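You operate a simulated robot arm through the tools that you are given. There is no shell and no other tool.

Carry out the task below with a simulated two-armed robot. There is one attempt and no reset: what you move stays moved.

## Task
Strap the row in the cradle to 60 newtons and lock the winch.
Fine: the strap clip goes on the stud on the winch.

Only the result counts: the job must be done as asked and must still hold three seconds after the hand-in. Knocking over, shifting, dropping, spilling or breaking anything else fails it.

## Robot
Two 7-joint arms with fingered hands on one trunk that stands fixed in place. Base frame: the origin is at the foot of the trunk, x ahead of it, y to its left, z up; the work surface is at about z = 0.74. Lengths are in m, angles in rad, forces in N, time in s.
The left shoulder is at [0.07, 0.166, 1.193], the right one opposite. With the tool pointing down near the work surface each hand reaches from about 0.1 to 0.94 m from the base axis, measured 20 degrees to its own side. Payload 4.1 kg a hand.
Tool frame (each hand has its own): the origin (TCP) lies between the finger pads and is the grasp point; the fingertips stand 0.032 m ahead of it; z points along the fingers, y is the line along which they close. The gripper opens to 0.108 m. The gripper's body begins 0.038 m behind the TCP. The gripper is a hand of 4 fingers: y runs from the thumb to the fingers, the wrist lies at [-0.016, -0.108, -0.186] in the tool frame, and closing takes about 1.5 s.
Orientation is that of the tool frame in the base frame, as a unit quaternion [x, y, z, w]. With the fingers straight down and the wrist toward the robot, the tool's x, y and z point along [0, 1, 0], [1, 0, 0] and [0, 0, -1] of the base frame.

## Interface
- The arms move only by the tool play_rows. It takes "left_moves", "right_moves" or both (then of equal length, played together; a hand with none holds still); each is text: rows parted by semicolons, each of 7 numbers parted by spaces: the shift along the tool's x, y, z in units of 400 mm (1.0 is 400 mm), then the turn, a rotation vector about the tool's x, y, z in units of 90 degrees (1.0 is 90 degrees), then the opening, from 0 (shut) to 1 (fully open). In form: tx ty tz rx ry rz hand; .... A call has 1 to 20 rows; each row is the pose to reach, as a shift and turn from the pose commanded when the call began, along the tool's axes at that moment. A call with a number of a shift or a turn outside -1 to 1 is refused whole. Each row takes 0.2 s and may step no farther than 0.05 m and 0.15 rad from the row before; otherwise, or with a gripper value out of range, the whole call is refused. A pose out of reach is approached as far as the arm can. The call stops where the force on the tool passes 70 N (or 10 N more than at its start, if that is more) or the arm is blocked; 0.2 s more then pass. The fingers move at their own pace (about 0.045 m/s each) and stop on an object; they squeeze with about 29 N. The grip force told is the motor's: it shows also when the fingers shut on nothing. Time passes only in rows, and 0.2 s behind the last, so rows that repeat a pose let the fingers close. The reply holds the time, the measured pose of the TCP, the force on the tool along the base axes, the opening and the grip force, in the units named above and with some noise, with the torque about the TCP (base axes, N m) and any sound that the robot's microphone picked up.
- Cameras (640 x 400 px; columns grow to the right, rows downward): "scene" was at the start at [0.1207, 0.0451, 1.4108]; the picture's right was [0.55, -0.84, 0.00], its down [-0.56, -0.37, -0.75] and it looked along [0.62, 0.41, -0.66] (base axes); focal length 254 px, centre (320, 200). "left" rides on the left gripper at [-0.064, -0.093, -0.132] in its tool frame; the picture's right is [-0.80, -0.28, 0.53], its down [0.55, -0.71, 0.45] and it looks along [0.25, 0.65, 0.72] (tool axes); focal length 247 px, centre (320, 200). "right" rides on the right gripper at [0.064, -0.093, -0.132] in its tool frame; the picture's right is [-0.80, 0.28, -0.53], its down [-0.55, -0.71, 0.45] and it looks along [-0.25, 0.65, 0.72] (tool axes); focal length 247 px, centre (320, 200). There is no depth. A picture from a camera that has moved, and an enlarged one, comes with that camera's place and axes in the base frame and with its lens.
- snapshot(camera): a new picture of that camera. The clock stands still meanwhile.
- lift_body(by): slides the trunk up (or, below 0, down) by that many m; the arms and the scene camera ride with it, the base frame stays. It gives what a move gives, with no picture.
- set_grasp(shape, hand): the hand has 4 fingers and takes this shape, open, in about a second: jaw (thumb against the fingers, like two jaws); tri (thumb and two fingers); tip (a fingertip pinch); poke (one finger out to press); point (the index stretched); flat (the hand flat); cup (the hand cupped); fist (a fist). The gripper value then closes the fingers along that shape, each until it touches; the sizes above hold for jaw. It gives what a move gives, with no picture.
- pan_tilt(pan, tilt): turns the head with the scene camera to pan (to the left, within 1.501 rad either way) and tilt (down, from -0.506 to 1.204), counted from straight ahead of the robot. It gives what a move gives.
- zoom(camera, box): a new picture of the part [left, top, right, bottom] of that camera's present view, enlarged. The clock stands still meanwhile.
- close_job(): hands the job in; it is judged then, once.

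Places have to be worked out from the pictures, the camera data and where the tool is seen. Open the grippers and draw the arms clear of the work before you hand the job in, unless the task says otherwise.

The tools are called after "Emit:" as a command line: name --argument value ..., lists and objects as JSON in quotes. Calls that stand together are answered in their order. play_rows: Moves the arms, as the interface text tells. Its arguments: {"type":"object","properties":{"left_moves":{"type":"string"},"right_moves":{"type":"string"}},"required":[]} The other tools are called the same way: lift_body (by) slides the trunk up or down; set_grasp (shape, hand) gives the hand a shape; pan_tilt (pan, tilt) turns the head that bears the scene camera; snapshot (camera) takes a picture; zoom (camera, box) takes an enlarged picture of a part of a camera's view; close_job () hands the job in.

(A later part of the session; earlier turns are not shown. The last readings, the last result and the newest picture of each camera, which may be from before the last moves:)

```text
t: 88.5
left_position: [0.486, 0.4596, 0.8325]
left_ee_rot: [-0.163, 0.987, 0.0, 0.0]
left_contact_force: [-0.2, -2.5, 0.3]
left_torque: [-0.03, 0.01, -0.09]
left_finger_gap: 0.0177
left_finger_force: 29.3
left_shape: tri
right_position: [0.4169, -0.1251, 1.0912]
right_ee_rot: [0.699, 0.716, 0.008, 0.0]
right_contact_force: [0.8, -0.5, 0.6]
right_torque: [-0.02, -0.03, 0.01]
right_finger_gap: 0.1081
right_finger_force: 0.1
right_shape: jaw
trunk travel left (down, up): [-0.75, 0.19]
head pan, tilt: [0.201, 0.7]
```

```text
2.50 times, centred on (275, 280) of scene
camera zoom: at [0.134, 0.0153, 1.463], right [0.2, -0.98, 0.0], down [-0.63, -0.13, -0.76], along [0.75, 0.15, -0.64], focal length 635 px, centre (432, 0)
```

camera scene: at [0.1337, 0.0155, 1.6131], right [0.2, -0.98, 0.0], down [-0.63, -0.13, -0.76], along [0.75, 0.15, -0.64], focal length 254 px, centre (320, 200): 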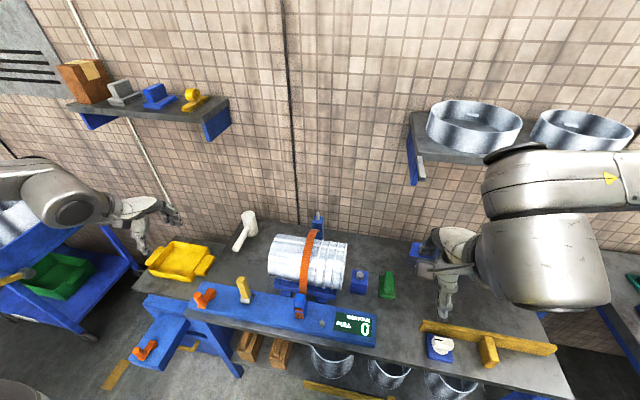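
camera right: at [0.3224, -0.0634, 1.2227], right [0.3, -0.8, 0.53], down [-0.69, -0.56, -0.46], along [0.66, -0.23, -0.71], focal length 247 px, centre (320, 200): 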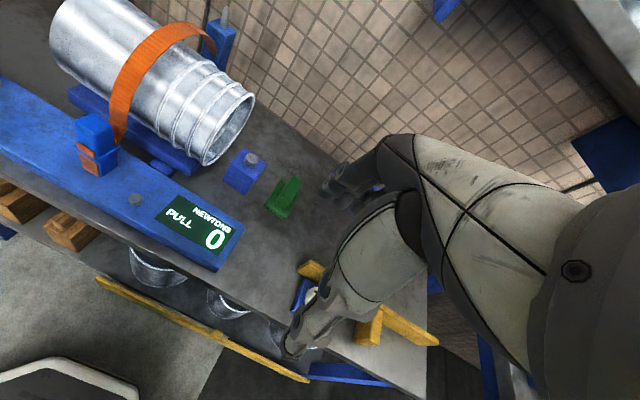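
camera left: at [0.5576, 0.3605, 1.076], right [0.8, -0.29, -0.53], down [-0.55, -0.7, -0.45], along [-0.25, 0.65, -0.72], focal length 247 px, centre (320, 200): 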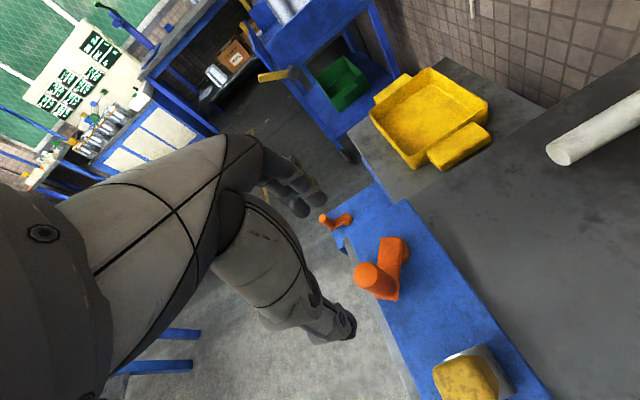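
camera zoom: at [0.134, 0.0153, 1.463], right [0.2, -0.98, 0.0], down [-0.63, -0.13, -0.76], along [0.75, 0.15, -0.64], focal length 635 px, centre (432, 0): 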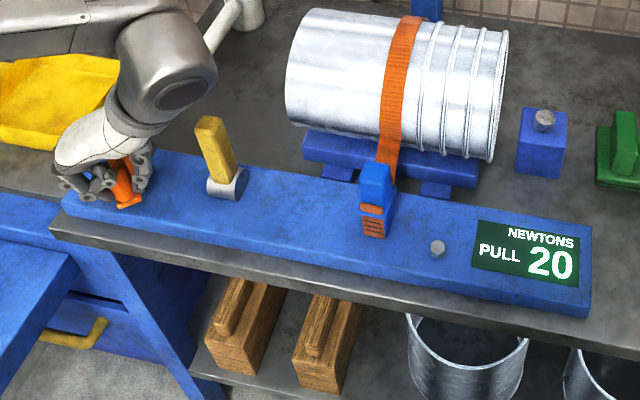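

Smooth, still 20 N at about -141 degrees. Another 16 degrees.

Emit:
play_rows --left_moves "0.0042 0.0145 0 0 0 0.0889 0; 0.0062 0.0296 0 0 0 0.1778 0; 0.0062 0.0296 0 0 0 0.1778 0"

Emit:
zoom --camera "scene" --box '[150, 200, 400, 360]'

```text
t: 89.3
left_position: [0.479, 0.4709, 0.8344]
left_ee_rot: [-0.026, 1.0, 0.0, 0.0]
left_contact_force: [-4.6, -2.3, 2.2]
left_torque: [-0.03, 0.09, 0.0]
left_finger_gap: 0.0179
left_finger_force: 28.8
left_shape: tri
right_position: [0.4155, -0.1254, 1.0908]
right_ee_rot: [0.698, 0.716, 0.008, 0.001]
right_contact_force: [0.0, -0.5, 0.5]
right_torque: [-0.01, 0.0, 0.03]
right_finger_gap: 0.1077
right_finger_force: 0.0
right_shape: jaw
trunk travel left (down, up): [-0.75, 0.19]
head pan, tilt: [0.201, 0.7]
```

```text
2.50 times, centred on (275, 280) of scene
camera zoom: at [0.1331, 0.0151, 1.4631], right [0.2, -0.98, 0.0], down [-0.63, -0.13, -0.77], along [0.75, 0.15, -0.64], focal length 635 px, centre (432, 0)
```

zoom: 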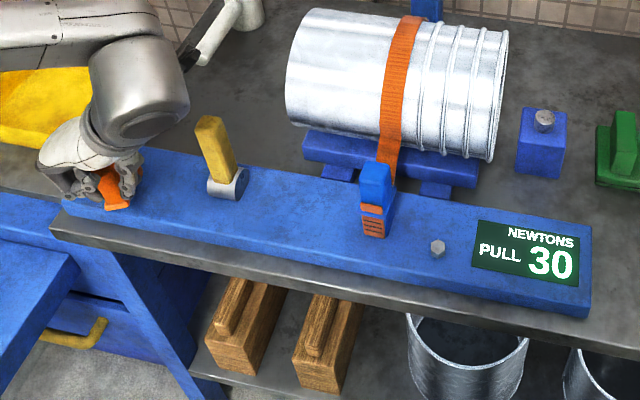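

30 N at about -157 degrees: about 62 degrees per 10 N step. I continue 40 degrees.

Emit:
play_rows --left_moves "0.0042 0.0145 0 0 0 0.0889 0; 0.0062 0.0296 0 0 0 0.1778 0; 0.0062 0.0447 0 0 0 0.2667 0; 0.0041 0.0597 0 0 0 0.3556 0; -0.0002 0.0742 0 0 0 0.4444 0; -0.0002 0.0742 0 0 0 0.4444 0"

Emit:
zoom --camera "scene" --box '[150, 200, 400, 360]'

Emit:
zoom --camera "left" --box '[220, 140, 460, 380]'

```text
t: 90.7
left_position: [0.4751, 0.5008, 0.8324]
left_ee_rot: [0.318, 0.948, 0.0, 0.0]
left_contact_force: [-12.1, 3.3, -1.7]
left_torque: [0.04, 0.33, -0.04]
left_finger_gap: 0.0176
left_finger_force: 29.0
left_shape: tri
right_position: [0.4152, -0.1252, 1.0914]
right_ee_rot: [0.698, 0.716, 0.008, 0.0]
right_contact_force: [0.8, -0.1, 0.0]
right_torque: [0.0, -0.02, 0.02]
right_finger_gap: 0.1079
right_finger_force: 0.0
right_shape: jaw
trunk travel left (down, up): [-0.75, 0.19]
head pan, tilt: [0.201, 0.7]
```

```text
2.50 times, centred on (275, 280) of scene
camera zoom: at [0.1321, 0.0164, 1.4632], right [0.2, -0.98, 0.0], down [-0.63, -0.13, -0.77], along [0.75, 0.15, -0.64], focal length 635 px, centre (432, 0)
```

zoom: 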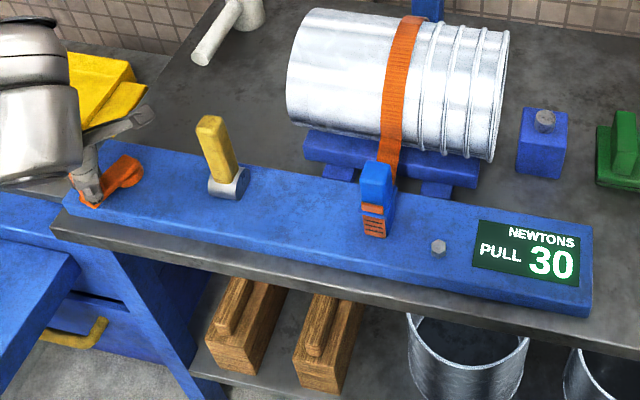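

```text
1.67 times, centred on (340, 260) of left
camera zoom: at [0.4722, 0.3874, 0.9634], right [0.47, -0.71, -0.53], down [-0.86, -0.23, -0.45], along [0.19, 0.67, -0.72], focal length 412 px, centre (287, 100)
```

zoom: 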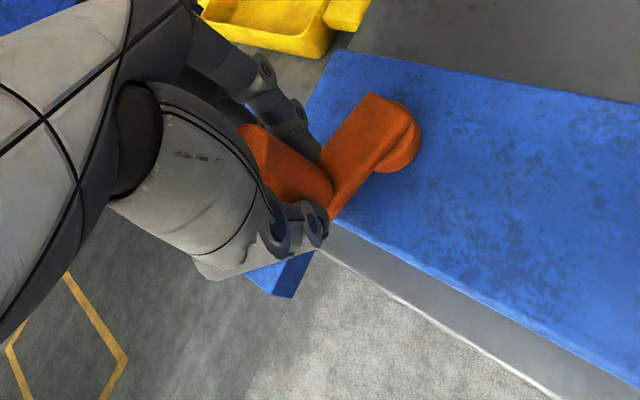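

Still 30 N at about -196 degrees, as predicted; the next step is expected near -211. I continue in 16-degree steps.

Emit:
play_rows --left_moves "0.0042 0.0145 0 0 0 0.0889 0; 0.0062 0.0296 0 0 0 0.1778 0; 0.0062 0.0296 0 0 0 0.1778 0"

Emit:
zoom --camera "scene" --box '[280, 220, 400, 360]'

```text
t: 91.5
left_position: [0.4817, 0.512, 0.8333]
left_ee_rot: [0.448, 0.894, 0.001, 0.001]
left_contact_force: [-14.1, 7.7, -3.3]
left_torque: [0.16, 0.39, -0.11]
left_finger_gap: 0.0175
left_finger_force: 28.5
left_shape: tri
right_position: [0.4151, -0.1241, 1.0925]
right_ee_rot: [0.699, 0.715, 0.006, 0.0]
right_contact_force: [-0.6, -0.3, -1.1]
right_torque: [0.01, -0.01, 0.01]
right_finger_gap: 0.1077
right_finger_force: 0.1
right_shape: jaw
trunk travel left (down, up): [-0.75, 0.19]
head pan, tilt: [0.201, 0.7]
```

```text
2.86 times, centred on (340, 290) of scene
camera zoom: at [0.1319, 0.0172, 1.4632], right [0.2, -0.98, 0.0], down [-0.63, -0.13, -0.77], along [0.75, 0.15, -0.64], focal length 726 px, centre (263, -57)
```

zoom: 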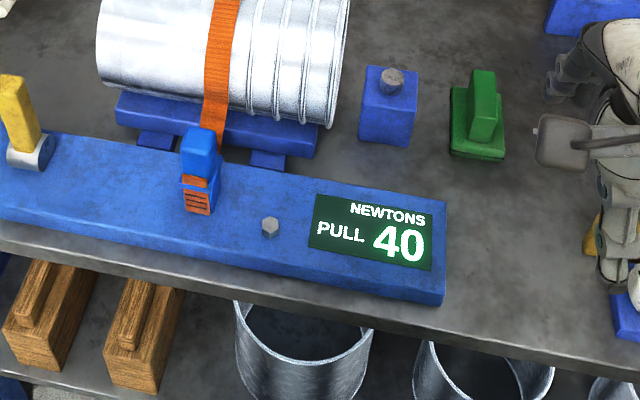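

40 N at about -213 degrees. I continue 32 degrees to the end of this hand stroke.

Emit:
play_rows --left_moves "0.0042 0.0145 0 0 0 0.0889 0; 0.0062 0.0296 0 0 0 0.1778 0; 0.0062 0.0447 0 0 0 0.2667 0; 0.0041 0.0597 0 0 0 0.3556 0; 0.0041 0.0597 0 0 0 0.3556 0"

Emit:
zoom --camera "scene" --box '[150, 200, 400, 360]'

Emit:
zoom --camera "left" --box '[220, 140, 460, 380]'

```text
t: 92.7
left_position: [0.4999, 0.5292, 0.8325]
left_ee_rot: [0.676, 0.737, 0.001, -0.001]
left_contact_force: [-7.8, 13.1, -4.5]
left_torque: [0.31, 0.19, -0.11]
left_finger_gap: 0.0173
left_finger_force: 28.8
left_shape: tri
right_position: [0.4167, -0.1234, 1.0924]
right_ee_rot: [0.698, 0.716, 0.008, 0.001]
right_contact_force: [-0.2, 0.1, 1.0]
right_torque: [-0.02, -0.02, 0.02]
right_finger_gap: 0.1081
right_finger_force: 0.0
right_shape: jaw
trunk travel left (down, up): [-0.75, 0.19]
head pan, tilt: [0.201, 0.7]
```

```text
2.50 times, centred on (275, 280) of scene
camera zoom: at [0.133, 0.0184, 1.463], right [0.2, -0.98, 0.0], down [-0.63, -0.13, -0.77], along [0.75, 0.15, -0.64], focal length 635 px, centre (432, 0)
```

zoom: 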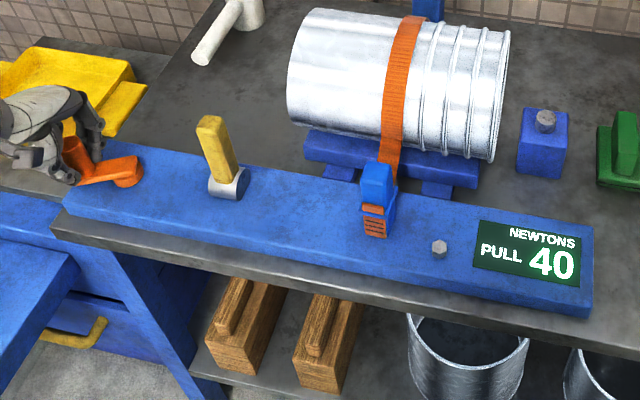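

```text
1.67 times, centred on (340, 260) of left
camera zoom: at [0.4144, 0.4566, 0.9638], right [-0.21, -0.82, -0.53], down [-0.75, 0.49, -0.45], along [0.63, 0.3, -0.72], focal length 412 px, centre (287, 100)
```

zoom: 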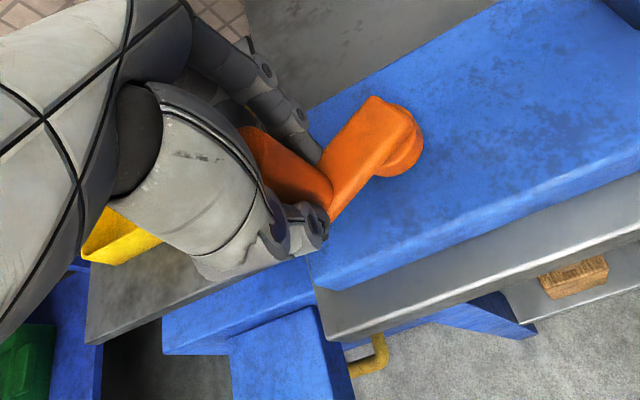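

40 N at about -246 degrees. The grip is still nearly in line with the travel here, so I continue with the hand's yaw almost fixed, first to about -261 degrees.

Emit:
play_rows --left_moves "0.0073 0.0112 0 0 0 0.03 0; 0.0085 0.0187 0 0 0 0.05 0; 0.0096 0.0262 0 0 0 0.07 0; 0.0096 0.0262 0 0 0 0.07 0"

Emit:
zoom --camera "scene" --box '[150, 200, 400, 360]'

```text
t: 93.7
left_position: [0.5115, 0.5321, 0.8338]
left_ee_rot: [0.716, 0.698, 0.0, 0.0]
left_contact_force: [-9.8, 12.5, 0.4]
left_torque: [0.28, 0.34, -0.35]
left_finger_gap: 0.0172
left_finger_force: 28.2
left_shape: tri
right_position: [0.4161, -0.1234, 1.0914]
right_ee_rot: [0.698, 0.716, 0.007, 0.002]
right_contact_force: [-0.5, -0.3, -0.3]
right_torque: [0.01, -0.01, -0.04]
right_finger_gap: 0.1079
right_finger_force: 0.1
right_shape: jaw
trunk travel left (down, up): [-0.75, 0.19]
head pan, tilt: [0.201, 0.7]
```

```text
2.50 times, centred on (275, 280) of scene
camera zoom: at [0.1322, 0.0175, 1.4632], right [0.2, -0.98, 0.0], down [-0.63, -0.13, -0.77], along [0.75, 0.15, -0.64], focal length 635 px, centre (432, 0)
```

zoom: 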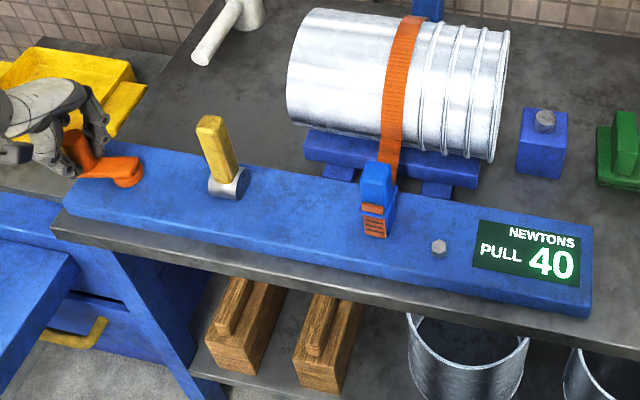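

Still 40 N at about -262 degrees. I continue to about -277.

Emit:
play_rows --left_moves "0.003 0.0076 0 0 0 0 0; 0.0051 0.0152 0 0 0 0 0; 0.005 0.0228 0 0 0 0 0; 0.0047 0.0304 0 0 0 0 0; 0.0047 0.0304 0 0 0 0 0"

Emit:
zoom --camera "scene" --box '[150, 200, 400, 360]'

Emit:
zoom --camera "left" --box '[220, 140, 460, 380]'

```text
t: 94.9
left_position: [0.5242, 0.5328, 0.834]
left_ee_rot: [0.716, 0.698, -0.001, 0.001]
left_contact_force: [-7.5, 0.7, -3.0]
left_torque: [0.11, 0.21, -0.37]
left_finger_gap: 0.0168
left_finger_force: 29.2
left_shape: tri
right_position: [0.4175, -0.1242, 1.0921]
right_ee_rot: [0.699, 0.715, 0.008, 0.001]
right_contact_force: [-0.9, -0.4, 0.1]
right_torque: [-0.04, 0.02, 0.02]
right_finger_gap: 0.1078
right_finger_force: 0.0
right_shape: jaw
trunk travel left (down, up): [-0.75, 0.19]
head pan, tilt: [0.201, 0.7]
```

```text
2.50 times, centred on (275, 280) of scene
camera zoom: at [0.1332, 0.0159, 1.4631], right [0.2, -0.98, 0.0], down [-0.63, -0.13, -0.77], along [0.75, 0.15, -0.64], focal length 635 px, centre (432, 0)
```

zoom: 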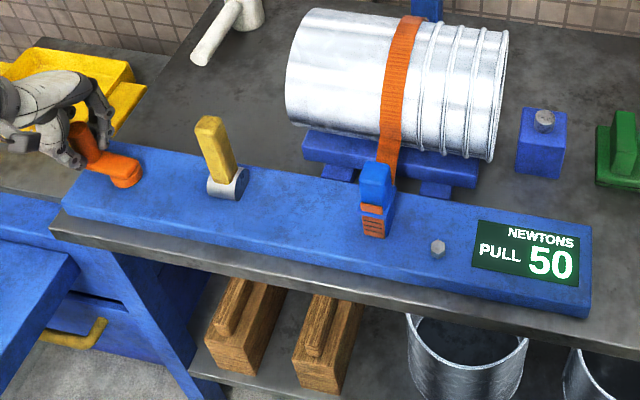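

```text
1.67 times, centred on (340, 260) of left
camera zoom: at [0.4306, 0.4698, 0.9635], right [-0.3, -0.79, -0.53], down [-0.69, 0.57, -0.45], along [0.66, 0.23, -0.72], focal length 412 px, centre (287, 100)
```

zoom: 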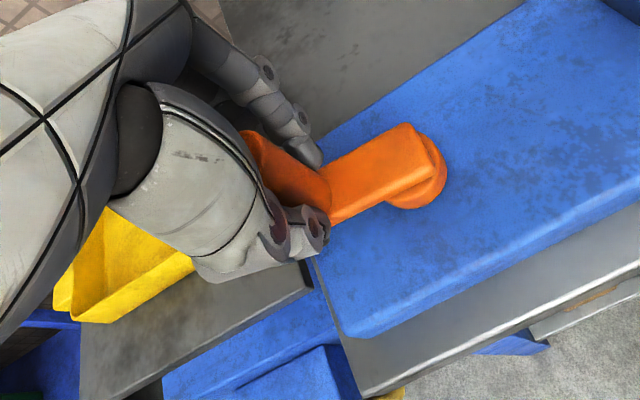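

50 N at about -278 degrees; the steps come about every 61 degrees, so 60 should appear near -331 and its band centre near -361. I push on to about -293 with this grip, then will re-grip.

Emit:
play_rows --left_moves "-0.0015 0.0075 0 0 0 0 0; -0.0031 0.015 0 0 0 0 0; -0.0055 0.0222 0 0 0 0 0; -0.0078 0.0295 0 0 0 0 0; -0.0078 0.0295 0 0 0 0 0"

Emit:
zoom --camera "scene" --box '[150, 200, 400, 360]'

Emit:
zoom --camera "left" --box '[220, 140, 460, 380]'

```text
t: 96.1
left_position: [0.5351, 0.5285, 0.8319]
left_ee_rot: [0.716, 0.698, 0.0, 0.001]
left_contact_force: [-11.7, -5.4, -5.0]
left_torque: [-0.1, 0.28, -0.34]
left_finger_gap: 0.0165
left_finger_force: 29.4
left_shape: tri
right_position: [0.4153, -0.1244, 1.0919]
right_ee_rot: [0.698, 0.716, 0.008, 0.001]
right_contact_force: [-0.2, 0.3, 0.4]
right_torque: [0.01, -0.01, 0.0]
right_finger_gap: 0.1077
right_finger_force: 0.0
right_shape: jaw
trunk travel left (down, up): [-0.75, 0.19]
head pan, tilt: [0.201, 0.7]
```

```text
2.50 times, centred on (275, 280) of scene
camera zoom: at [0.1326, 0.0157, 1.4631], right [0.2, -0.98, 0.0], down [-0.63, -0.13, -0.77], along [0.75, 0.15, -0.64], focal length 635 px, centre (432, 0)
```

zoom: 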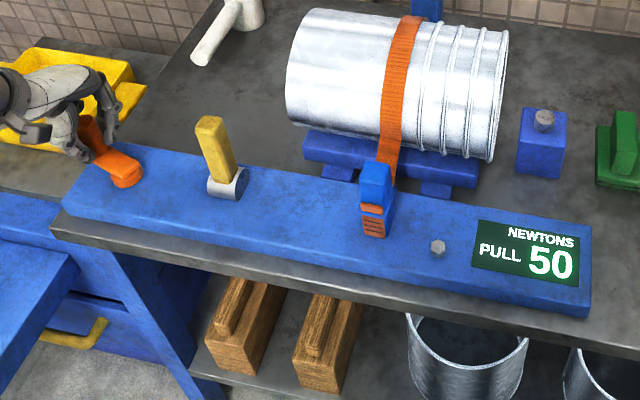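

```text
1.67 times, centred on (340, 260) of left
camera zoom: at [0.4412, 0.4656, 0.9636], right [-0.3, -0.79, -0.53], down [-0.69, 0.57, -0.45], along [0.66, 0.23, -0.72], focal length 412 px, centre (287, 100)
```

zoom: 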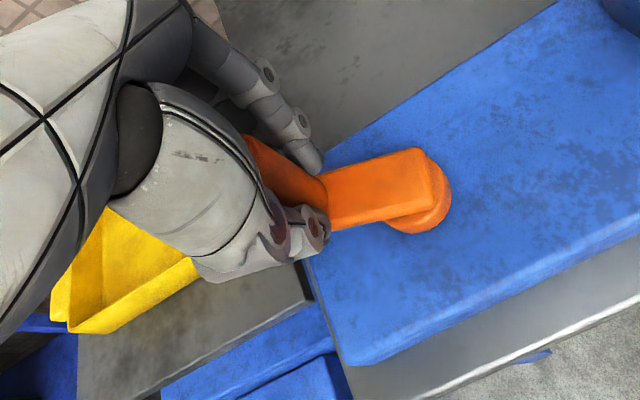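

Still 50 N near -293 degrees. I loosen the fingers a little, keeping the knob caged, to see whether the winch holds at this tension.

Emit:
play_rows --left_moves "0 0 0 0 0 0 0.2; 0 0 0 0 0 0 0.25; 0 0 0 0 0 0 0.25; 0 0 0 0 0 0 0.25; 0 0 0 0 0 0 0.25"

Emit:
zoom --camera "scene" --box '[150, 200, 400, 360]'

Emit:
zoom --camera "left" --box '[220, 140, 460, 380]'

```text
t: 97.3
left_position: [0.5363, 0.5298, 0.8327]
left_ee_rot: [0.716, 0.699, 0.0, 0.001]
left_contact_force: [0.3, 0.5, 0.4]
left_torque: [0.02, -0.02, 0.0]
left_finger_gap: 0.0267
left_finger_force: 0.0
left_shape: tri
right_position: [0.4169, -0.1238, 1.0909]
right_ee_rot: [0.699, 0.715, 0.008, 0.0]
right_contact_force: [0.4, -0.4, -0.2]
right_torque: [-0.04, -0.03, -0.01]
right_finger_gap: 0.1079
right_finger_force: 0.1
right_shape: jaw
trunk travel left (down, up): [-0.75, 0.19]
head pan, tilt: [0.201, 0.7]
```

```text
2.50 times, centred on (275, 280) of scene
camera zoom: at [0.1338, 0.0159, 1.463], right [0.2, -0.98, 0.0], down [-0.63, -0.13, -0.76], along [0.75, 0.15, -0.64], focal length 635 px, centre (432, 0)
```

zoom: 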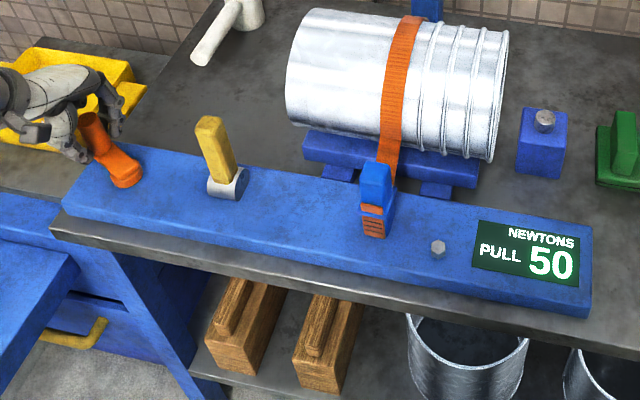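

```text
1.67 times, centred on (340, 260) of left
camera zoom: at [0.4419, 0.4664, 0.9635], right [-0.3, -0.79, -0.53], down [-0.69, 0.57, -0.45], along [0.66, 0.23, -0.72], focal length 412 px, centre (287, 100)
```

zoom: 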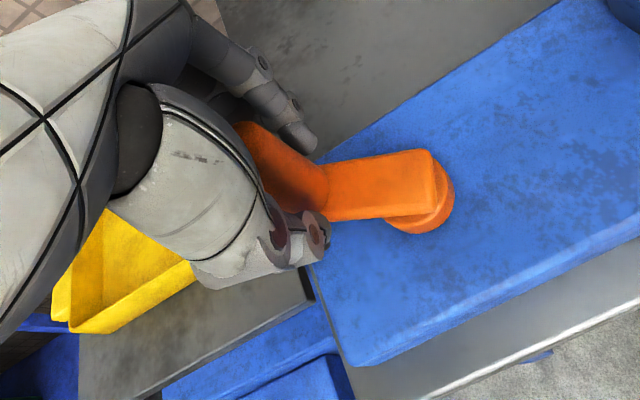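

The winch holds 50 N on its own. I open, lift clear and swing the hand's yaw round again for the last stroke.

Emit:
play_rows --left_moves "0 0 0 0 0 0 0.5; 0 0 0 0 0 0 0.7; 0 0 0 0 0 0 0.8; 0 0 -0.08 0 0 0 0.8; 0 0 -0.18 0 0 0 0.8; 0 0 -0.28 0 0 0 0.8; 0 0 -0.28 0 0 -0.09 0.8; 0 0 -0.28 0 0 -0.18 0.8; 0 0 -0.28 0 0 -0.27 0.8; 0 0 -0.28 0 0 -0.36 0.8; 0 0 -0.28 0 0 -0.45 0.8; 0 0 -0.28 0 0 -0.54 0.8; 0 0 -0.28 0 0 -0.63 0.8; 0 0 -0.28 0 0 -0.72 0.8; 0 0 -0.28 0 0 -0.81 0.8; 0 0 -0.28 0 0 -0.9 0.8; 0 0 -0.28 0 0 -0.99 0.8"

Emit:
zoom --camera "left" --box '[300, 180, 460, 320]'

Emit:
zoom --camera "scene" --box '[150, 200, 400, 360]'

Emit:
zoom --camera "scene" --box '[175, 235, 235, 285]'

```text
t: 100.9
left_position: [0.5365, 0.5293, 0.9449]
left_ee_rot: [0.019, 1.0, 0.0, -0.001]
left_contact_force: [-0.5, 0.4, 0.5]
left_torque: [-0.01, -0.02, 0.06]
left_finger_gap: 0.0862
left_finger_force: 0.1
left_shape: tri
right_position: [0.4181, -0.1244, 1.0912]
right_ee_rot: [0.698, 0.716, 0.007, 0.0]
right_contact_force: [-0.4, 0.7, 1.0]
right_torque: [-0.03, -0.03, -0.02]
right_finger_gap: 0.1079
right_finger_force: 0.0
right_shape: jaw
trunk travel left (down, up): [-0.75, 0.19]
head pan, tilt: [0.201, 0.7]
```

```text
2.86 times, centred on (380, 250) of left
camera zoom: at [0.5975, 0.4334, 1.075], right [0.79, -0.31, -0.53], down [-0.58, -0.68, -0.45], along [-0.23, 0.66, -0.72], focal length 706 px, centre (149, 57)
```

zoom: 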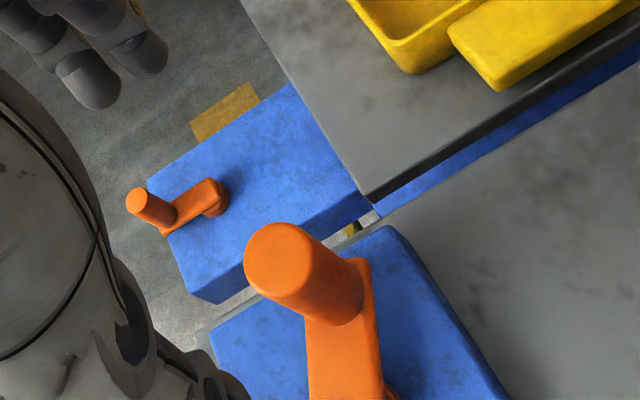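

```text
2.50 times, centred on (275, 280) of scene
camera zoom: at [0.1346, 0.0157, 1.463], right [0.2, -0.98, 0.0], down [-0.63, -0.13, -0.76], along [0.75, 0.15, -0.64], focal length 635 px, centre (432, 0)
```

zoom: 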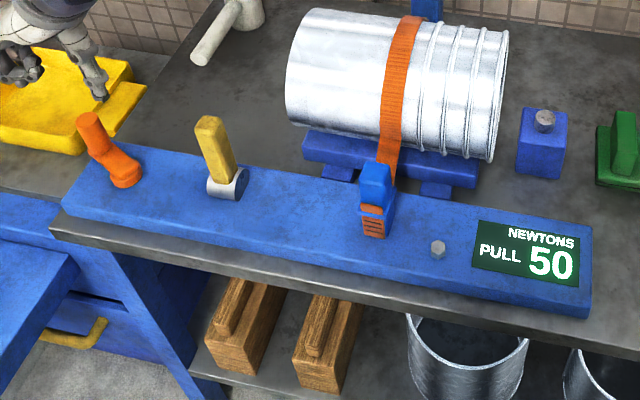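

```text
8.00 times, centred on (205, 260) of scene
camera zoom: at [0.1346, 0.0157, 1.463], right [0.2, -0.98, 0.0], down [-0.63, -0.13, -0.76], along [0.75, 0.15, -0.64], focal length 2033 px, centre (1240, -280)
```

zoom: 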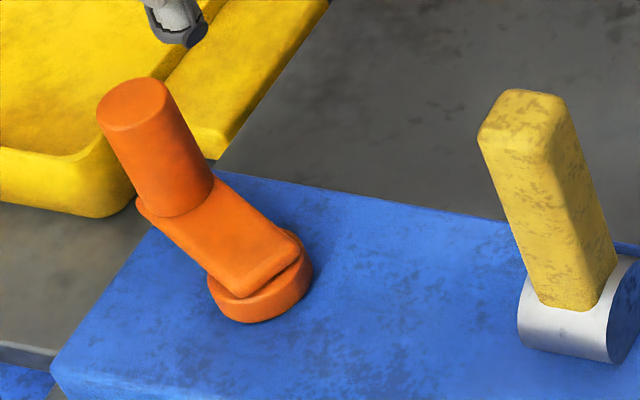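

The knob is at (0.539, 0.531) and the gauge still holds 50. I turn the hand to 125 degrees yaw and lower onto the knob.

Emit:
play_rows --left_moves "-0.0061 0.0045 0 0 0 -0.085 0.8; -0.0061 0.0045 0 0 0 -0.17 0.8; -0.0061 0.0045 0 0 0 -0.255 0.8; -0.0061 0.0045 0 0 0 -0.34 0.8; -0.0061 0.0045 0 0 0 -0.413 0.8; -0.0061 0.0045 0.08 0 0 -0.413 0.75; -0.0061 0.0045 0.16 0 0 -0.413 0.7; -0.0061 0.0045 0.23 0 0 -0.413 0.7; -0.0061 0.0045 0.2773 0 0 -0.413 0.7; -0.0061 0.0045 0.2773 0 0 -0.413 0.7"

Emit:
zoom --camera "left" --box '[220, 140, 460, 380]'

Emit:
zoom --camera "scene" --box '[150, 180, 290, 310]'

```text
t: 103.1
left_position: [0.538, 0.5321, 0.8345]
left_ee_rot: [-0.3, 0.954, 0.001, 0.0]
left_contact_force: [-0.2, -0.6, 0.3]
left_torque: [0.0, -0.01, -0.04]
left_finger_gap: 0.0759
left_finger_force: 0.2
left_shape: tri
right_position: [0.4166, -0.1242, 1.0913]
right_ee_rot: [0.698, 0.716, 0.008, 0.0]
right_contact_force: [-0.1, 0.5, -0.3]
right_torque: [-0.01, 0.04, 0.0]
right_finger_gap: 0.1081
right_finger_force: 0.1
right_shape: jaw
trunk travel left (down, up): [-0.75, 0.19]
head pan, tilt: [0.201, 0.7]
```

```text
1.67 times, centred on (340, 260) of left
camera zoom: at [0.6448, 0.4922, 0.9646], right [0.82, 0.22, -0.53], down [-0.05, -0.89, -0.45], along [-0.58, 0.39, -0.72], focal length 412 px, centre (287, 100)
```

zoom: 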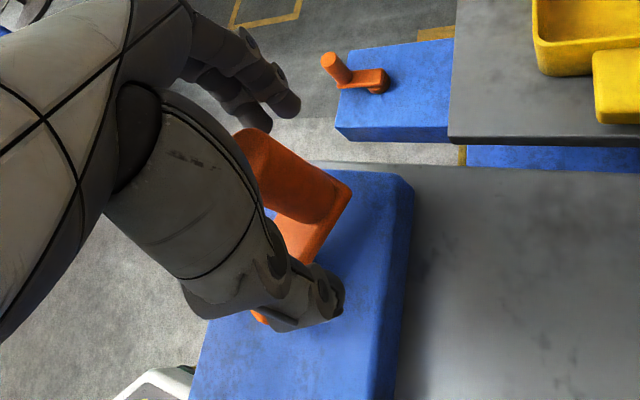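

```text
3.08 times, centred on (220, 245) of scene
camera zoom: at [0.1337, 0.0158, 1.463], right [0.2, -0.98, 0.0], down [-0.63, -0.13, -0.76], along [0.75, 0.15, -0.64], focal length 782 px, centre (628, 62)
```

zoom: 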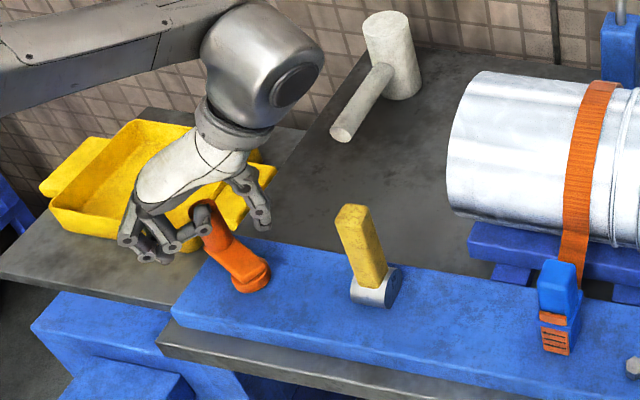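

Good position around the knob. I close on it.

Emit:
play_rows --left_moves "0 0 0 0 0 0 0.3; 0 0 0 0 0 0 0; 0 0 0 0 0 0 0; 0 0 0 0 0 0 0; 0 0 0 0 0 0 0; 0 0 0 0 0 0 0; 0 0 0 0 0 0 0"

Emit:
zoom --camera "left" --box '[220, 140, 460, 380]'

Emit:
zoom --camera "scene" --box '[280, 220, 400, 360]'

```text
t: 104.7
left_position: [0.5391, 0.5329, 0.8354]
left_ee_rot: [-0.299, 0.954, 0.0, -0.001]
left_contact_force: [-0.5, -1.0, -2.3]
left_torque: [-0.01, 0.01, -0.01]
left_finger_gap: 0.018
left_finger_force: 28.6
left_shape: tri
right_position: [0.4168, -0.1247, 1.0913]
right_ee_rot: [0.698, 0.716, 0.008, 0.0]
right_contact_force: [0.1, -0.7, 0.5]
right_torque: [0.01, 0.0, -0.01]
right_finger_gap: 0.108
right_finger_force: 0.0
right_shape: jaw
trunk travel left (down, up): [-0.75, 0.19]
head pan, tilt: [0.201, 0.7]
```

```text
1.67 times, centred on (340, 260) of left
camera zoom: at [0.645, 0.492, 0.9645], right [0.82, 0.22, -0.53], down [-0.05, -0.89, -0.45], along [-0.58, 0.39, -0.72], focal length 412 px, centre (287, 100)
```

zoom: 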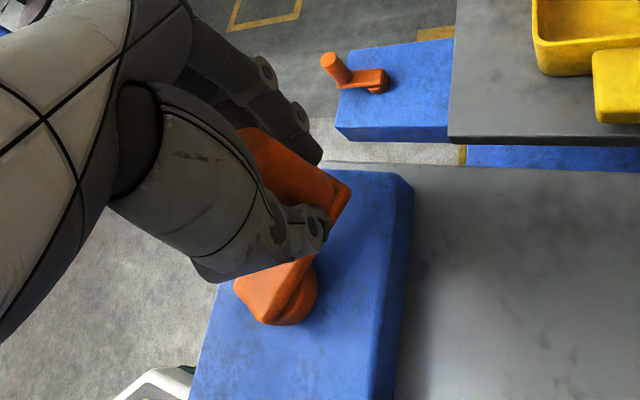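

```text
2.86 times, centred on (340, 290) of scene
camera zoom: at [0.1341, 0.0159, 1.463], right [0.2, -0.98, 0.0], down [-0.63, -0.13, -0.76], along [0.75, 0.15, -0.64], focal length 726 px, centre (263, -57)
```

zoom: 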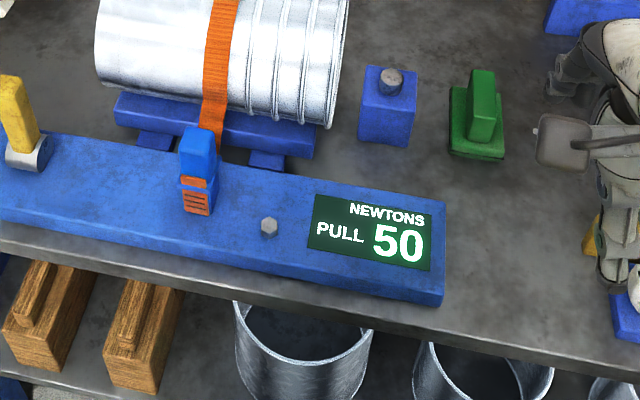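

Gripped with no preload. I turn 24 degrees clockwise (to about -318), still short of the expected change to 60.

Emit:
play_rows --left_moves "-0.0074 -0.0149 0 0 0 0.0889 0; -0.0128 -0.0307 0 0 0 0.1778 0; -0.0158 -0.047 0 0 0 0.2667 0; -0.0158 -0.047 0 0 0 0.2667 0"

Emit:
zoom --camera "scene" --box '[150, 200, 400, 360]'

```text
t: 105.7
left_position: [0.5555, 0.5197, 0.834]
left_ee_rot: [-0.093, 0.996, 0.0, 0.0]
left_contact_force: [-1.1, -0.2, -0.1]
left_torque: [0.05, 0.01, -0.06]
left_finger_gap: 0.0178
left_finger_force: 29.2
left_shape: tri
right_position: [0.4173, -0.1249, 1.0918]
right_ee_rot: [0.699, 0.715, 0.008, 0.001]
right_contact_force: [-0.1, -0.2, -0.1]
right_torque: [-0.04, 0.02, 0.02]
right_finger_gap: 0.1078
right_finger_force: 0.0
right_shape: jaw
trunk travel left (down, up): [-0.75, 0.19]
head pan, tilt: [0.201, 0.7]
```

```text
2.50 times, centred on (275, 280) of scene
camera zoom: at [0.1338, 0.0161, 1.463], right [0.2, -0.98, 0.0], down [-0.63, -0.13, -0.76], along [0.75, 0.15, -0.64], focal length 635 px, centre (432, 0)
```

zoom: 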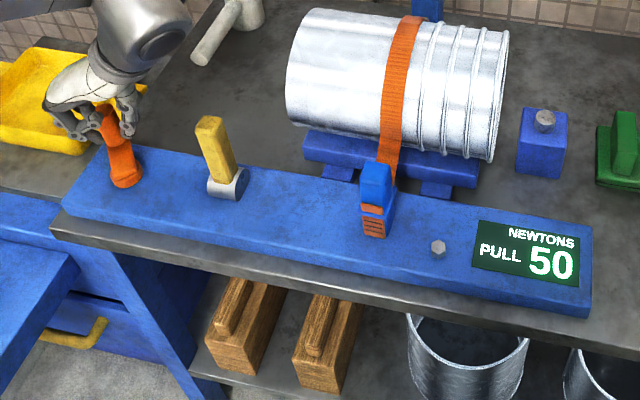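

Nearly force-free, still 50 at about -318. Now 8-degree steps.

Emit:
play_rows --left_moves "-0.0037 -0.0075 0 0 0 0.0444 0; -0.0074 -0.0149 0 0 0 0.0889 0; -0.0074 -0.0149 0 0 0 0.0889 0"

Emit:
zoom --camera "scene" --box '[280, 220, 400, 360]'

```text
t: 106.5
left_position: [0.5575, 0.5154, 0.8341]
left_ee_rot: [-0.026, 1.0, 0.0, 0.0]
left_contact_force: [1.0, 1.0, -1.3]
left_torque: [0.09, 0.01, -0.01]
left_finger_gap: 0.0176
left_finger_force: 28.9
left_shape: tri
right_position: [0.4176, -0.1242, 1.0912]
right_ee_rot: [0.698, 0.716, 0.008, 0.0]
right_contact_force: [0.3, -0.4, -0.6]
right_torque: [-0.01, -0.03, 0.01]
right_finger_gap: 0.108
right_finger_force: 0.1
right_shape: jaw
trunk travel left (down, up): [-0.75, 0.19]
head pan, tilt: [0.201, 0.7]
```

```text
2.86 times, centred on (340, 290) of scene
camera zoom: at [0.1343, 0.0163, 1.463], right [0.2, -0.98, 0.0], down [-0.63, -0.13, -0.76], along [0.75, 0.15, -0.64], focal length 726 px, centre (263, -57)
```

zoom: 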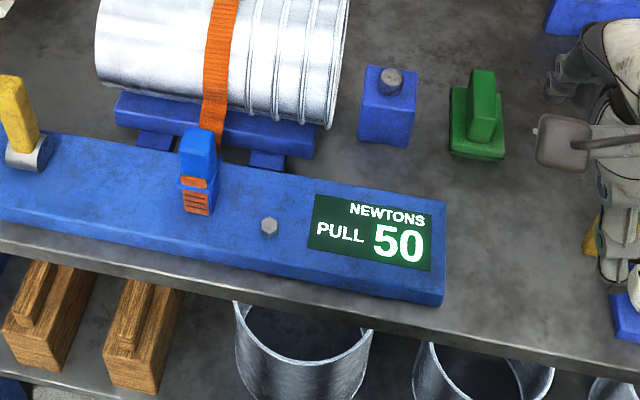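

Still 50 at about -326. Another 8 degrees.

Emit:
play_rows --left_moves "-0.0037 -0.0075 0 0 0 0.0444 0; -0.0074 -0.0149 0 0 0 0.0889 0; -0.0074 -0.0149 0 0 0 0.0889 0"

Emit:
zoom --camera "scene" --box '[280, 220, 400, 360]'

```text
t: 107.3
left_position: [0.5613, 0.5097, 0.835]
left_ee_rot: [0.045, 0.999, -0.001, 0.0]
left_contact_force: [-1.0, 1.3, -2.5]
left_torque: [0.08, 0.03, -0.07]
left_finger_gap: 0.0178
left_finger_force: 28.9
left_shape: tri
right_position: [0.4167, -0.1243, 1.0915]
right_ee_rot: [0.698, 0.716, 0.007, 0.0]
right_contact_force: [-0.2, 0.2, 0.3]
right_torque: [-0.03, 0.03, -0.01]
right_finger_gap: 0.1083
right_finger_force: 0.0
right_shape: jaw
trunk travel left (down, up): [-0.75, 0.19]
head pan, tilt: [0.201, 0.7]
```

```text
2.86 times, centred on (340, 290) of scene
camera zoom: at [0.1341, 0.0163, 1.463], right [0.2, -0.98, 0.0], down [-0.63, -0.13, -0.76], along [0.75, 0.15, -0.64], focal length 726 px, centre (263, -57)
```

zoom: 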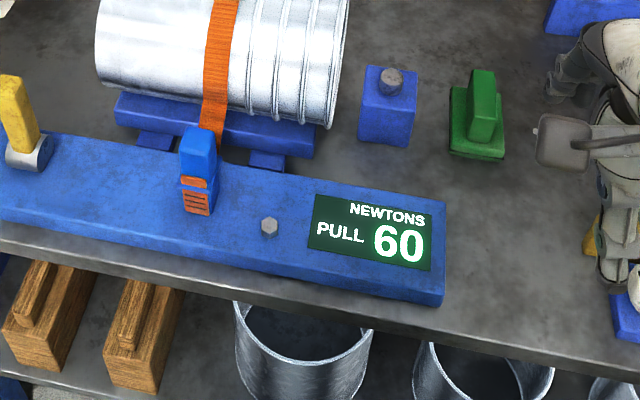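

60 appears between -326 and -334 degrees, as predicted (-331), so the middle of the 60 band should be at about -361. I turn another 26 degrees to sit in the centre of the band.

Emit:
play_rows --left_moves "-0.0074 -0.0149 0 0 0 0.0889 0; -0.0128 -0.0307 0 0 0 0.1778 0; -0.0158 -0.047 0 0 0 0.2667 0; -0.0163 -0.0522 0 0 0 0.2944 0; -0.0163 -0.0522 0 0 0 0.2944 0"

Emit:
zoom --camera "scene" --box '[150, 200, 400, 360]'

Emit:
zoom --camera "left" --box '[220, 140, 460, 380]'

```text
t: 108.5
left_position: [0.5659, 0.4874, 0.8334]
left_ee_rot: [0.272, 0.962, 0.0, 0.0]
left_contact_force: [-4.6, 1.8, -0.3]
left_torque: [0.09, 0.09, -0.11]
left_finger_gap: 0.0175
left_finger_force: 28.6
left_shape: tri
right_position: [0.4166, -0.1243, 1.0925]
right_ee_rot: [0.698, 0.716, 0.008, 0.001]
right_contact_force: [0.4, -0.8, 0.9]
right_torque: [-0.05, -0.02, 0.03]
right_finger_gap: 0.1078
right_finger_force: 0.1
right_shape: jaw
trunk travel left (down, up): [-0.75, 0.19]
head pan, tilt: [0.201, 0.7]
```

```text
2.50 times, centred on (275, 280) of scene
camera zoom: at [0.1332, 0.0163, 1.4631], right [0.2, -0.98, 0.0], down [-0.63, -0.13, -0.77], along [0.75, 0.15, -0.64], focal length 635 px, centre (432, 0)
```

zoom: 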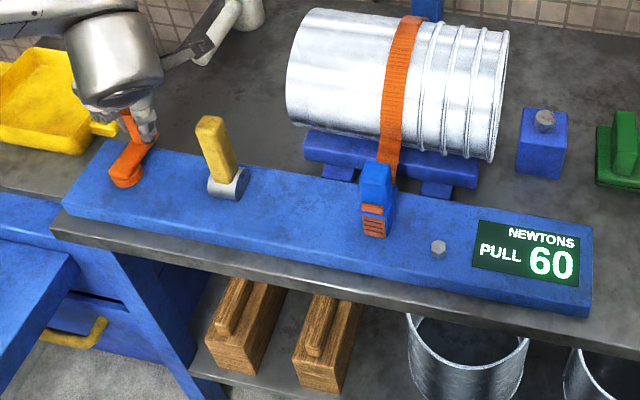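

```text
1.67 times, centred on (340, 260) of left
camera zoom: at [0.5724, 0.3743, 0.9645], right [0.53, -0.66, -0.53], down [-0.84, -0.31, -0.45], along [0.13, 0.68, -0.72], focal length 412 px, centre (287, 100)
```

zoom: 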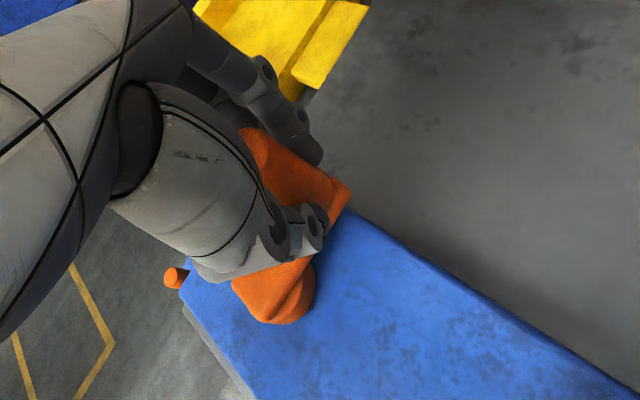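

Centred in the 60 band at about -361 degrees. I open the hand, check the gauge stays at 60, and lift off the knob.

Emit:
play_rows --left_moves "0 0 0 0 0 0 0.2; 0 0 0 0 0 0 0.4; 0 0 0 0 0 0 0.6; 0 0 0 0 0 0 0.8; 0 0 0 0 0 0 0.8; 0 0 -0.08 0 0 0 0.8; 0 0 -0.18 0 0 0 0.8; 0 0 -0.28 0 0 0 0.8; 0 0 -0.38 0 0 0 0.8"

Emit:
zoom --camera "scene" --box '[150, 200, 400, 360]'

Emit:
snapshot --camera "left"

```text
t: 110.5
left_position: [0.5638, 0.4867, 0.9893]
left_ee_rot: [0.272, 0.962, 0.0, -0.001]
left_contact_force: [-0.6, 0.0, -0.3]
left_torque: [0.01, 0.03, -0.01]
left_finger_gap: 0.0861
left_finger_force: 0.0
left_shape: tri
right_position: [0.4154, -0.1248, 1.0928]
right_ee_rot: [0.698, 0.716, 0.009, 0.0]
right_contact_force: [-0.2, -0.3, -0.4]
right_torque: [0.03, -0.02, 0.01]
right_finger_gap: 0.108
right_finger_force: 0.0
right_shape: jaw
trunk travel left (down, up): [-0.75, 0.19]
head pan, tilt: [0.201, 0.7]
```

```text
2.50 times, centred on (275, 280) of scene
camera zoom: at [0.1328, 0.0152, 1.4631], right [0.2, -0.98, 0.0], down [-0.63, -0.13, -0.77], along [0.75, 0.15, -0.64], focal length 635 px, centre (432, 0)
```

zoom: 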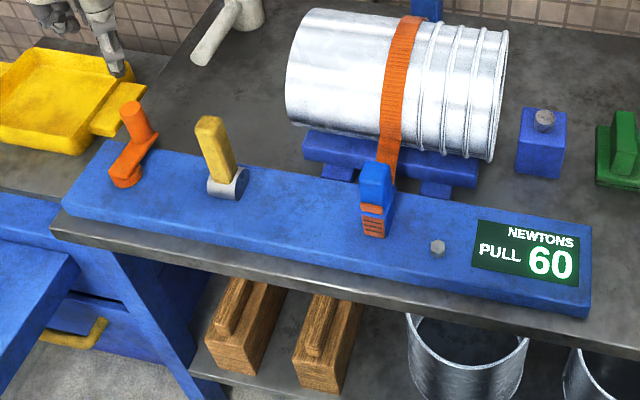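

```text
taken
camera left: at [0.5706, 0.3724, 1.1185], right [0.53, -0.66, -0.53], down [-0.84, -0.31, -0.45], along [0.13, 0.68, -0.72], focal length 247 px, centre (320, 200)
```

left: 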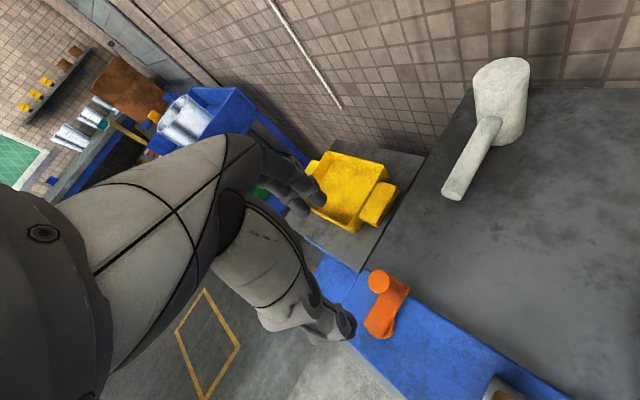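

The gauge holds 60 with the hand off. Next is the lock lever; I look at it closely from several views for hints of its swing direction.

Emit:
zoom --camera "scene" --box '[225, 235, 255, 285]'

Emit:
zoom --camera "right" --box '[0, 0, 160, 160]'

Emit:
play_rows --left_moves "0 0 -0.03 0 0 0.09 0.8; 0 0 -0.06 0 0 0.18 0.8; 0 0 -0.1 0 0 0.27 0.8; 0 -0.03 -0.12 0 0 0.36 0.8; 0 -0.06 -0.12 0 0 0.45 0.8; 0 -0.1 -0.12 0 0 0.54 0.8; 0 -0.15 -0.12 0 0 0.6 0.8; 0 -0.2 -0.12 0 0 0.6 0.8"

Emit:
snapshot --camera "left"

```text
8.00 times, centred on (240, 260) of scene
camera zoom: at [0.1328, 0.0152, 1.4631], right [0.2, -0.98, 0.0], down [-0.63, -0.13, -0.77], along [0.75, 0.15, -0.64], focal length 2033 px, centre (960, -280)
```

zoom: 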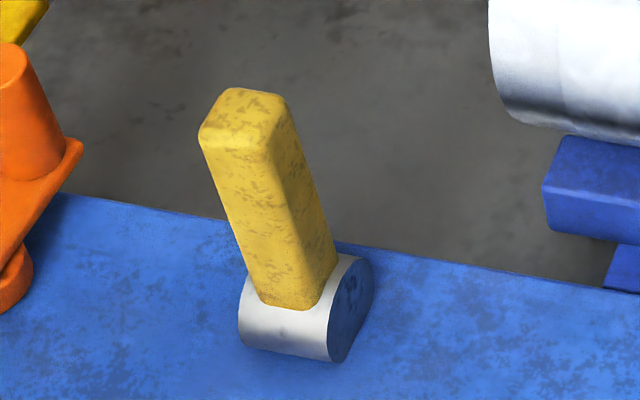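

```text
2.50 times, centred on (80, 80) of right
camera zoom: at [0.3216, -0.064, 1.2228], right [0.3, -0.8, 0.53], down [-0.69, -0.56, -0.46], along [0.66, -0.23, -0.71], focal length 617 px, centre (920, 500)
```

zoom: 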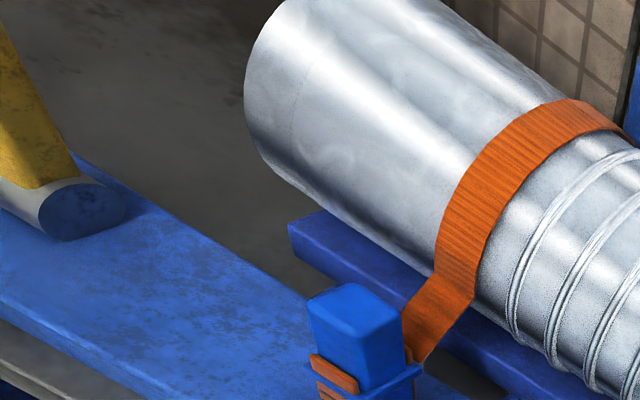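

```text
t: 112.3
left_position: [0.5232, 0.4185, 1.0355]
left_ee_rot: [0.68, 0.733, 0.0, 0.0]
left_contact_force: [-1.0, -0.6, 0.0]
left_torque: [0.03, -0.01, -0.02]
left_finger_gap: 0.0859
left_finger_force: 0.1
left_shape: tri
right_position: [0.4168, -0.1257, 1.0914]
right_ee_rot: [0.698, 0.716, 0.008, 0.0]
right_contact_force: [0.0, -0.2, 0.2]
right_torque: [0.02, 0.03, -0.02]
right_finger_gap: 0.1082
right_finger_force: 0.0
right_shape: jaw
trunk travel left (down, up): [-0.75, 0.19]
head pan, tilt: [0.201, 0.7]
```

```text
taken
camera left: at [0.4368, 0.3464, 1.1653], right [-0.22, -0.82, -0.53], down [-0.75, 0.49, -0.45], along [0.63, 0.3, -0.72], focal length 247 px, centre (320, 200)
```

left: 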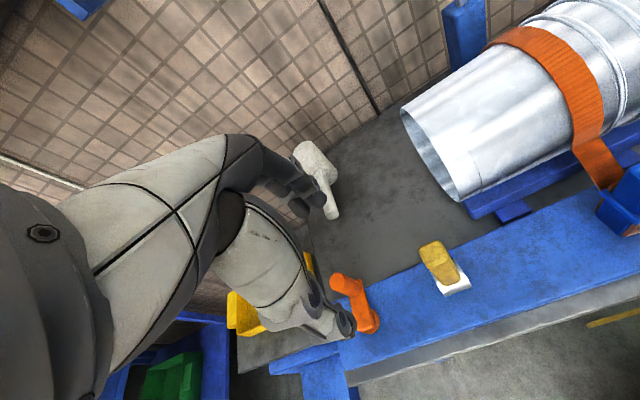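

The lever stands upright on a hub whose axis runs along y, so it must swing forward or back. I'll straddle its top with the open jaw so that I can push gently either way; first I move above it.

Emit:
play_rows --left_moves "-0.05 0.002 0.03 0 0 0.02 0.7; -0.1 0.004 0.06 0 0 0.04 0.65; -0.1646 0.0059 0.114 0 0 0.048 0.6; -0.1646 0.0059 0.114 0 0 0.048 0.6"

Emit:
snapshot --camera "left"

Emit:
zoom --camera "scene" --box '[170, 160, 310, 300]'

```text
t: 113.3
left_position: [0.5307, 0.3532, 0.9888]
left_ee_rot: [0.707, 0.708, 0.0, 0.0]
left_contact_force: [0.1, 0.2, -0.4]
left_torque: [0.05, -0.04, 0.03]
left_finger_gap: 0.0651
left_finger_force: 0.1
left_shape: tri
right_position: [0.417, -0.1244, 1.0922]
right_ee_rot: [0.698, 0.716, 0.007, 0.001]
right_contact_force: [0.4, 0.1, 0.0]
right_torque: [0.0, -0.01, 0.02]
right_finger_gap: 0.108
right_finger_force: 0.0
right_shape: jaw
trunk travel left (down, up): [-0.75, 0.19]
head pan, tilt: [0.201, 0.7]
```

```text
taken
camera left: at [0.438, 0.2882, 1.1183], right [-0.28, -0.8, -0.53], down [-0.71, 0.55, -0.45], along [0.65, 0.25, -0.72], focal length 247 px, centre (320, 200)
```

left: 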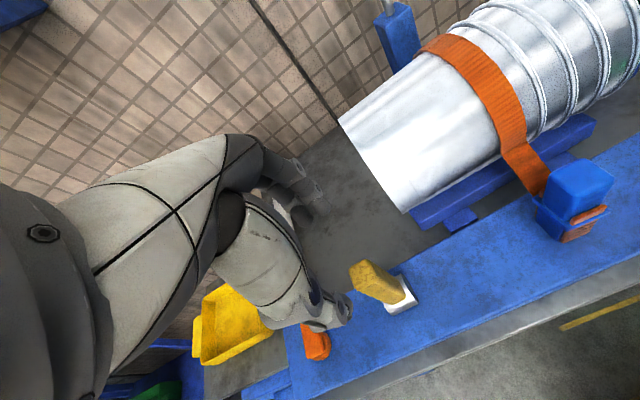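

```text
2.86 times, centred on (240, 230) of scene
camera zoom: at [0.1333, 0.016, 1.4631], right [0.2, -0.98, 0.0], down [-0.63, -0.13, -0.77], along [0.75, 0.15, -0.64], focal length 726 px, centre (549, 114)
```

zoom: 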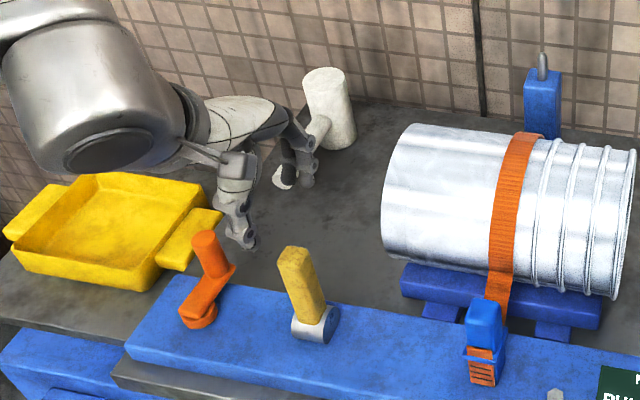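

The projected lever top matches the picture, and the jaw opening (65 mm) straddles it. I lower so the fingertips are about 3 cm below the lever's top.

Emit:
play_rows --left_moves "0 0 0.08 0 0 0 0.6; 0 0 0.16 0 0 0 0.6; 0 0 0.235 0 0 0 0.6; 0 0 0.235 0 0 0 0.6"

Emit:
snapshot --camera "left"

Emit:
zoom --camera "scene" --box '[170, 180, 310, 300]'

```text
t: 114.3
left_position: [0.531, 0.3523, 0.8961]
left_ee_rot: [0.707, 0.708, 0.0, 0.0]
left_contact_force: [0.6, -0.1, -0.2]
left_torque: [0.0, 0.0, -0.01]
left_finger_gap: 0.0649
left_finger_force: 0.1
left_shape: tri
right_position: [0.4177, -0.1239, 1.0916]
right_ee_rot: [0.698, 0.716, 0.008, 0.001]
right_contact_force: [0.0, 0.0, -0.3]
right_torque: [-0.01, 0.03, -0.03]
right_finger_gap: 0.1079
right_finger_force: 0.1
right_shape: jaw
trunk travel left (down, up): [-0.75, 0.19]
head pan, tilt: [0.201, 0.7]
```

```text
taken
camera left: at [0.4387, 0.2872, 1.0255], right [-0.28, -0.8, -0.53], down [-0.71, 0.55, -0.45], along [0.65, 0.25, -0.72], focal length 247 px, centre (320, 200)
```

left: 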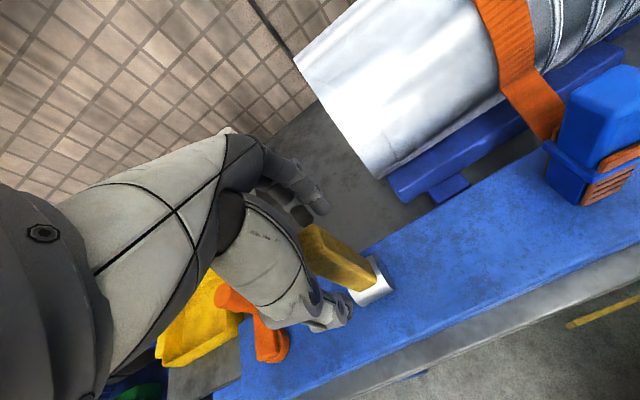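

```text
3.33 times, centred on (240, 240) of scene
camera zoom: at [0.1338, 0.0158, 1.463], right [0.2, -0.98, 0.0], down [-0.63, -0.13, -0.76], along [0.75, 0.15, -0.64], focal length 847 px, centre (587, 67)
```

zoom: 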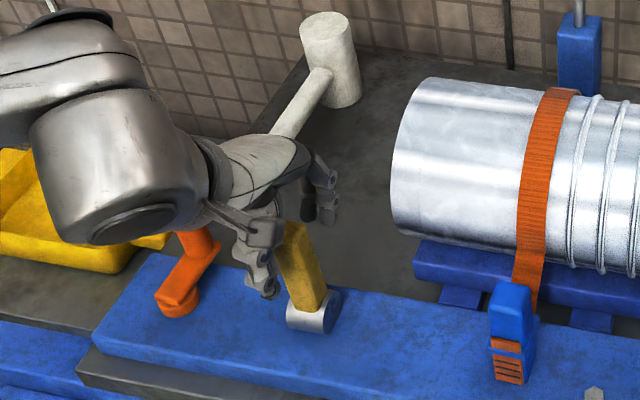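

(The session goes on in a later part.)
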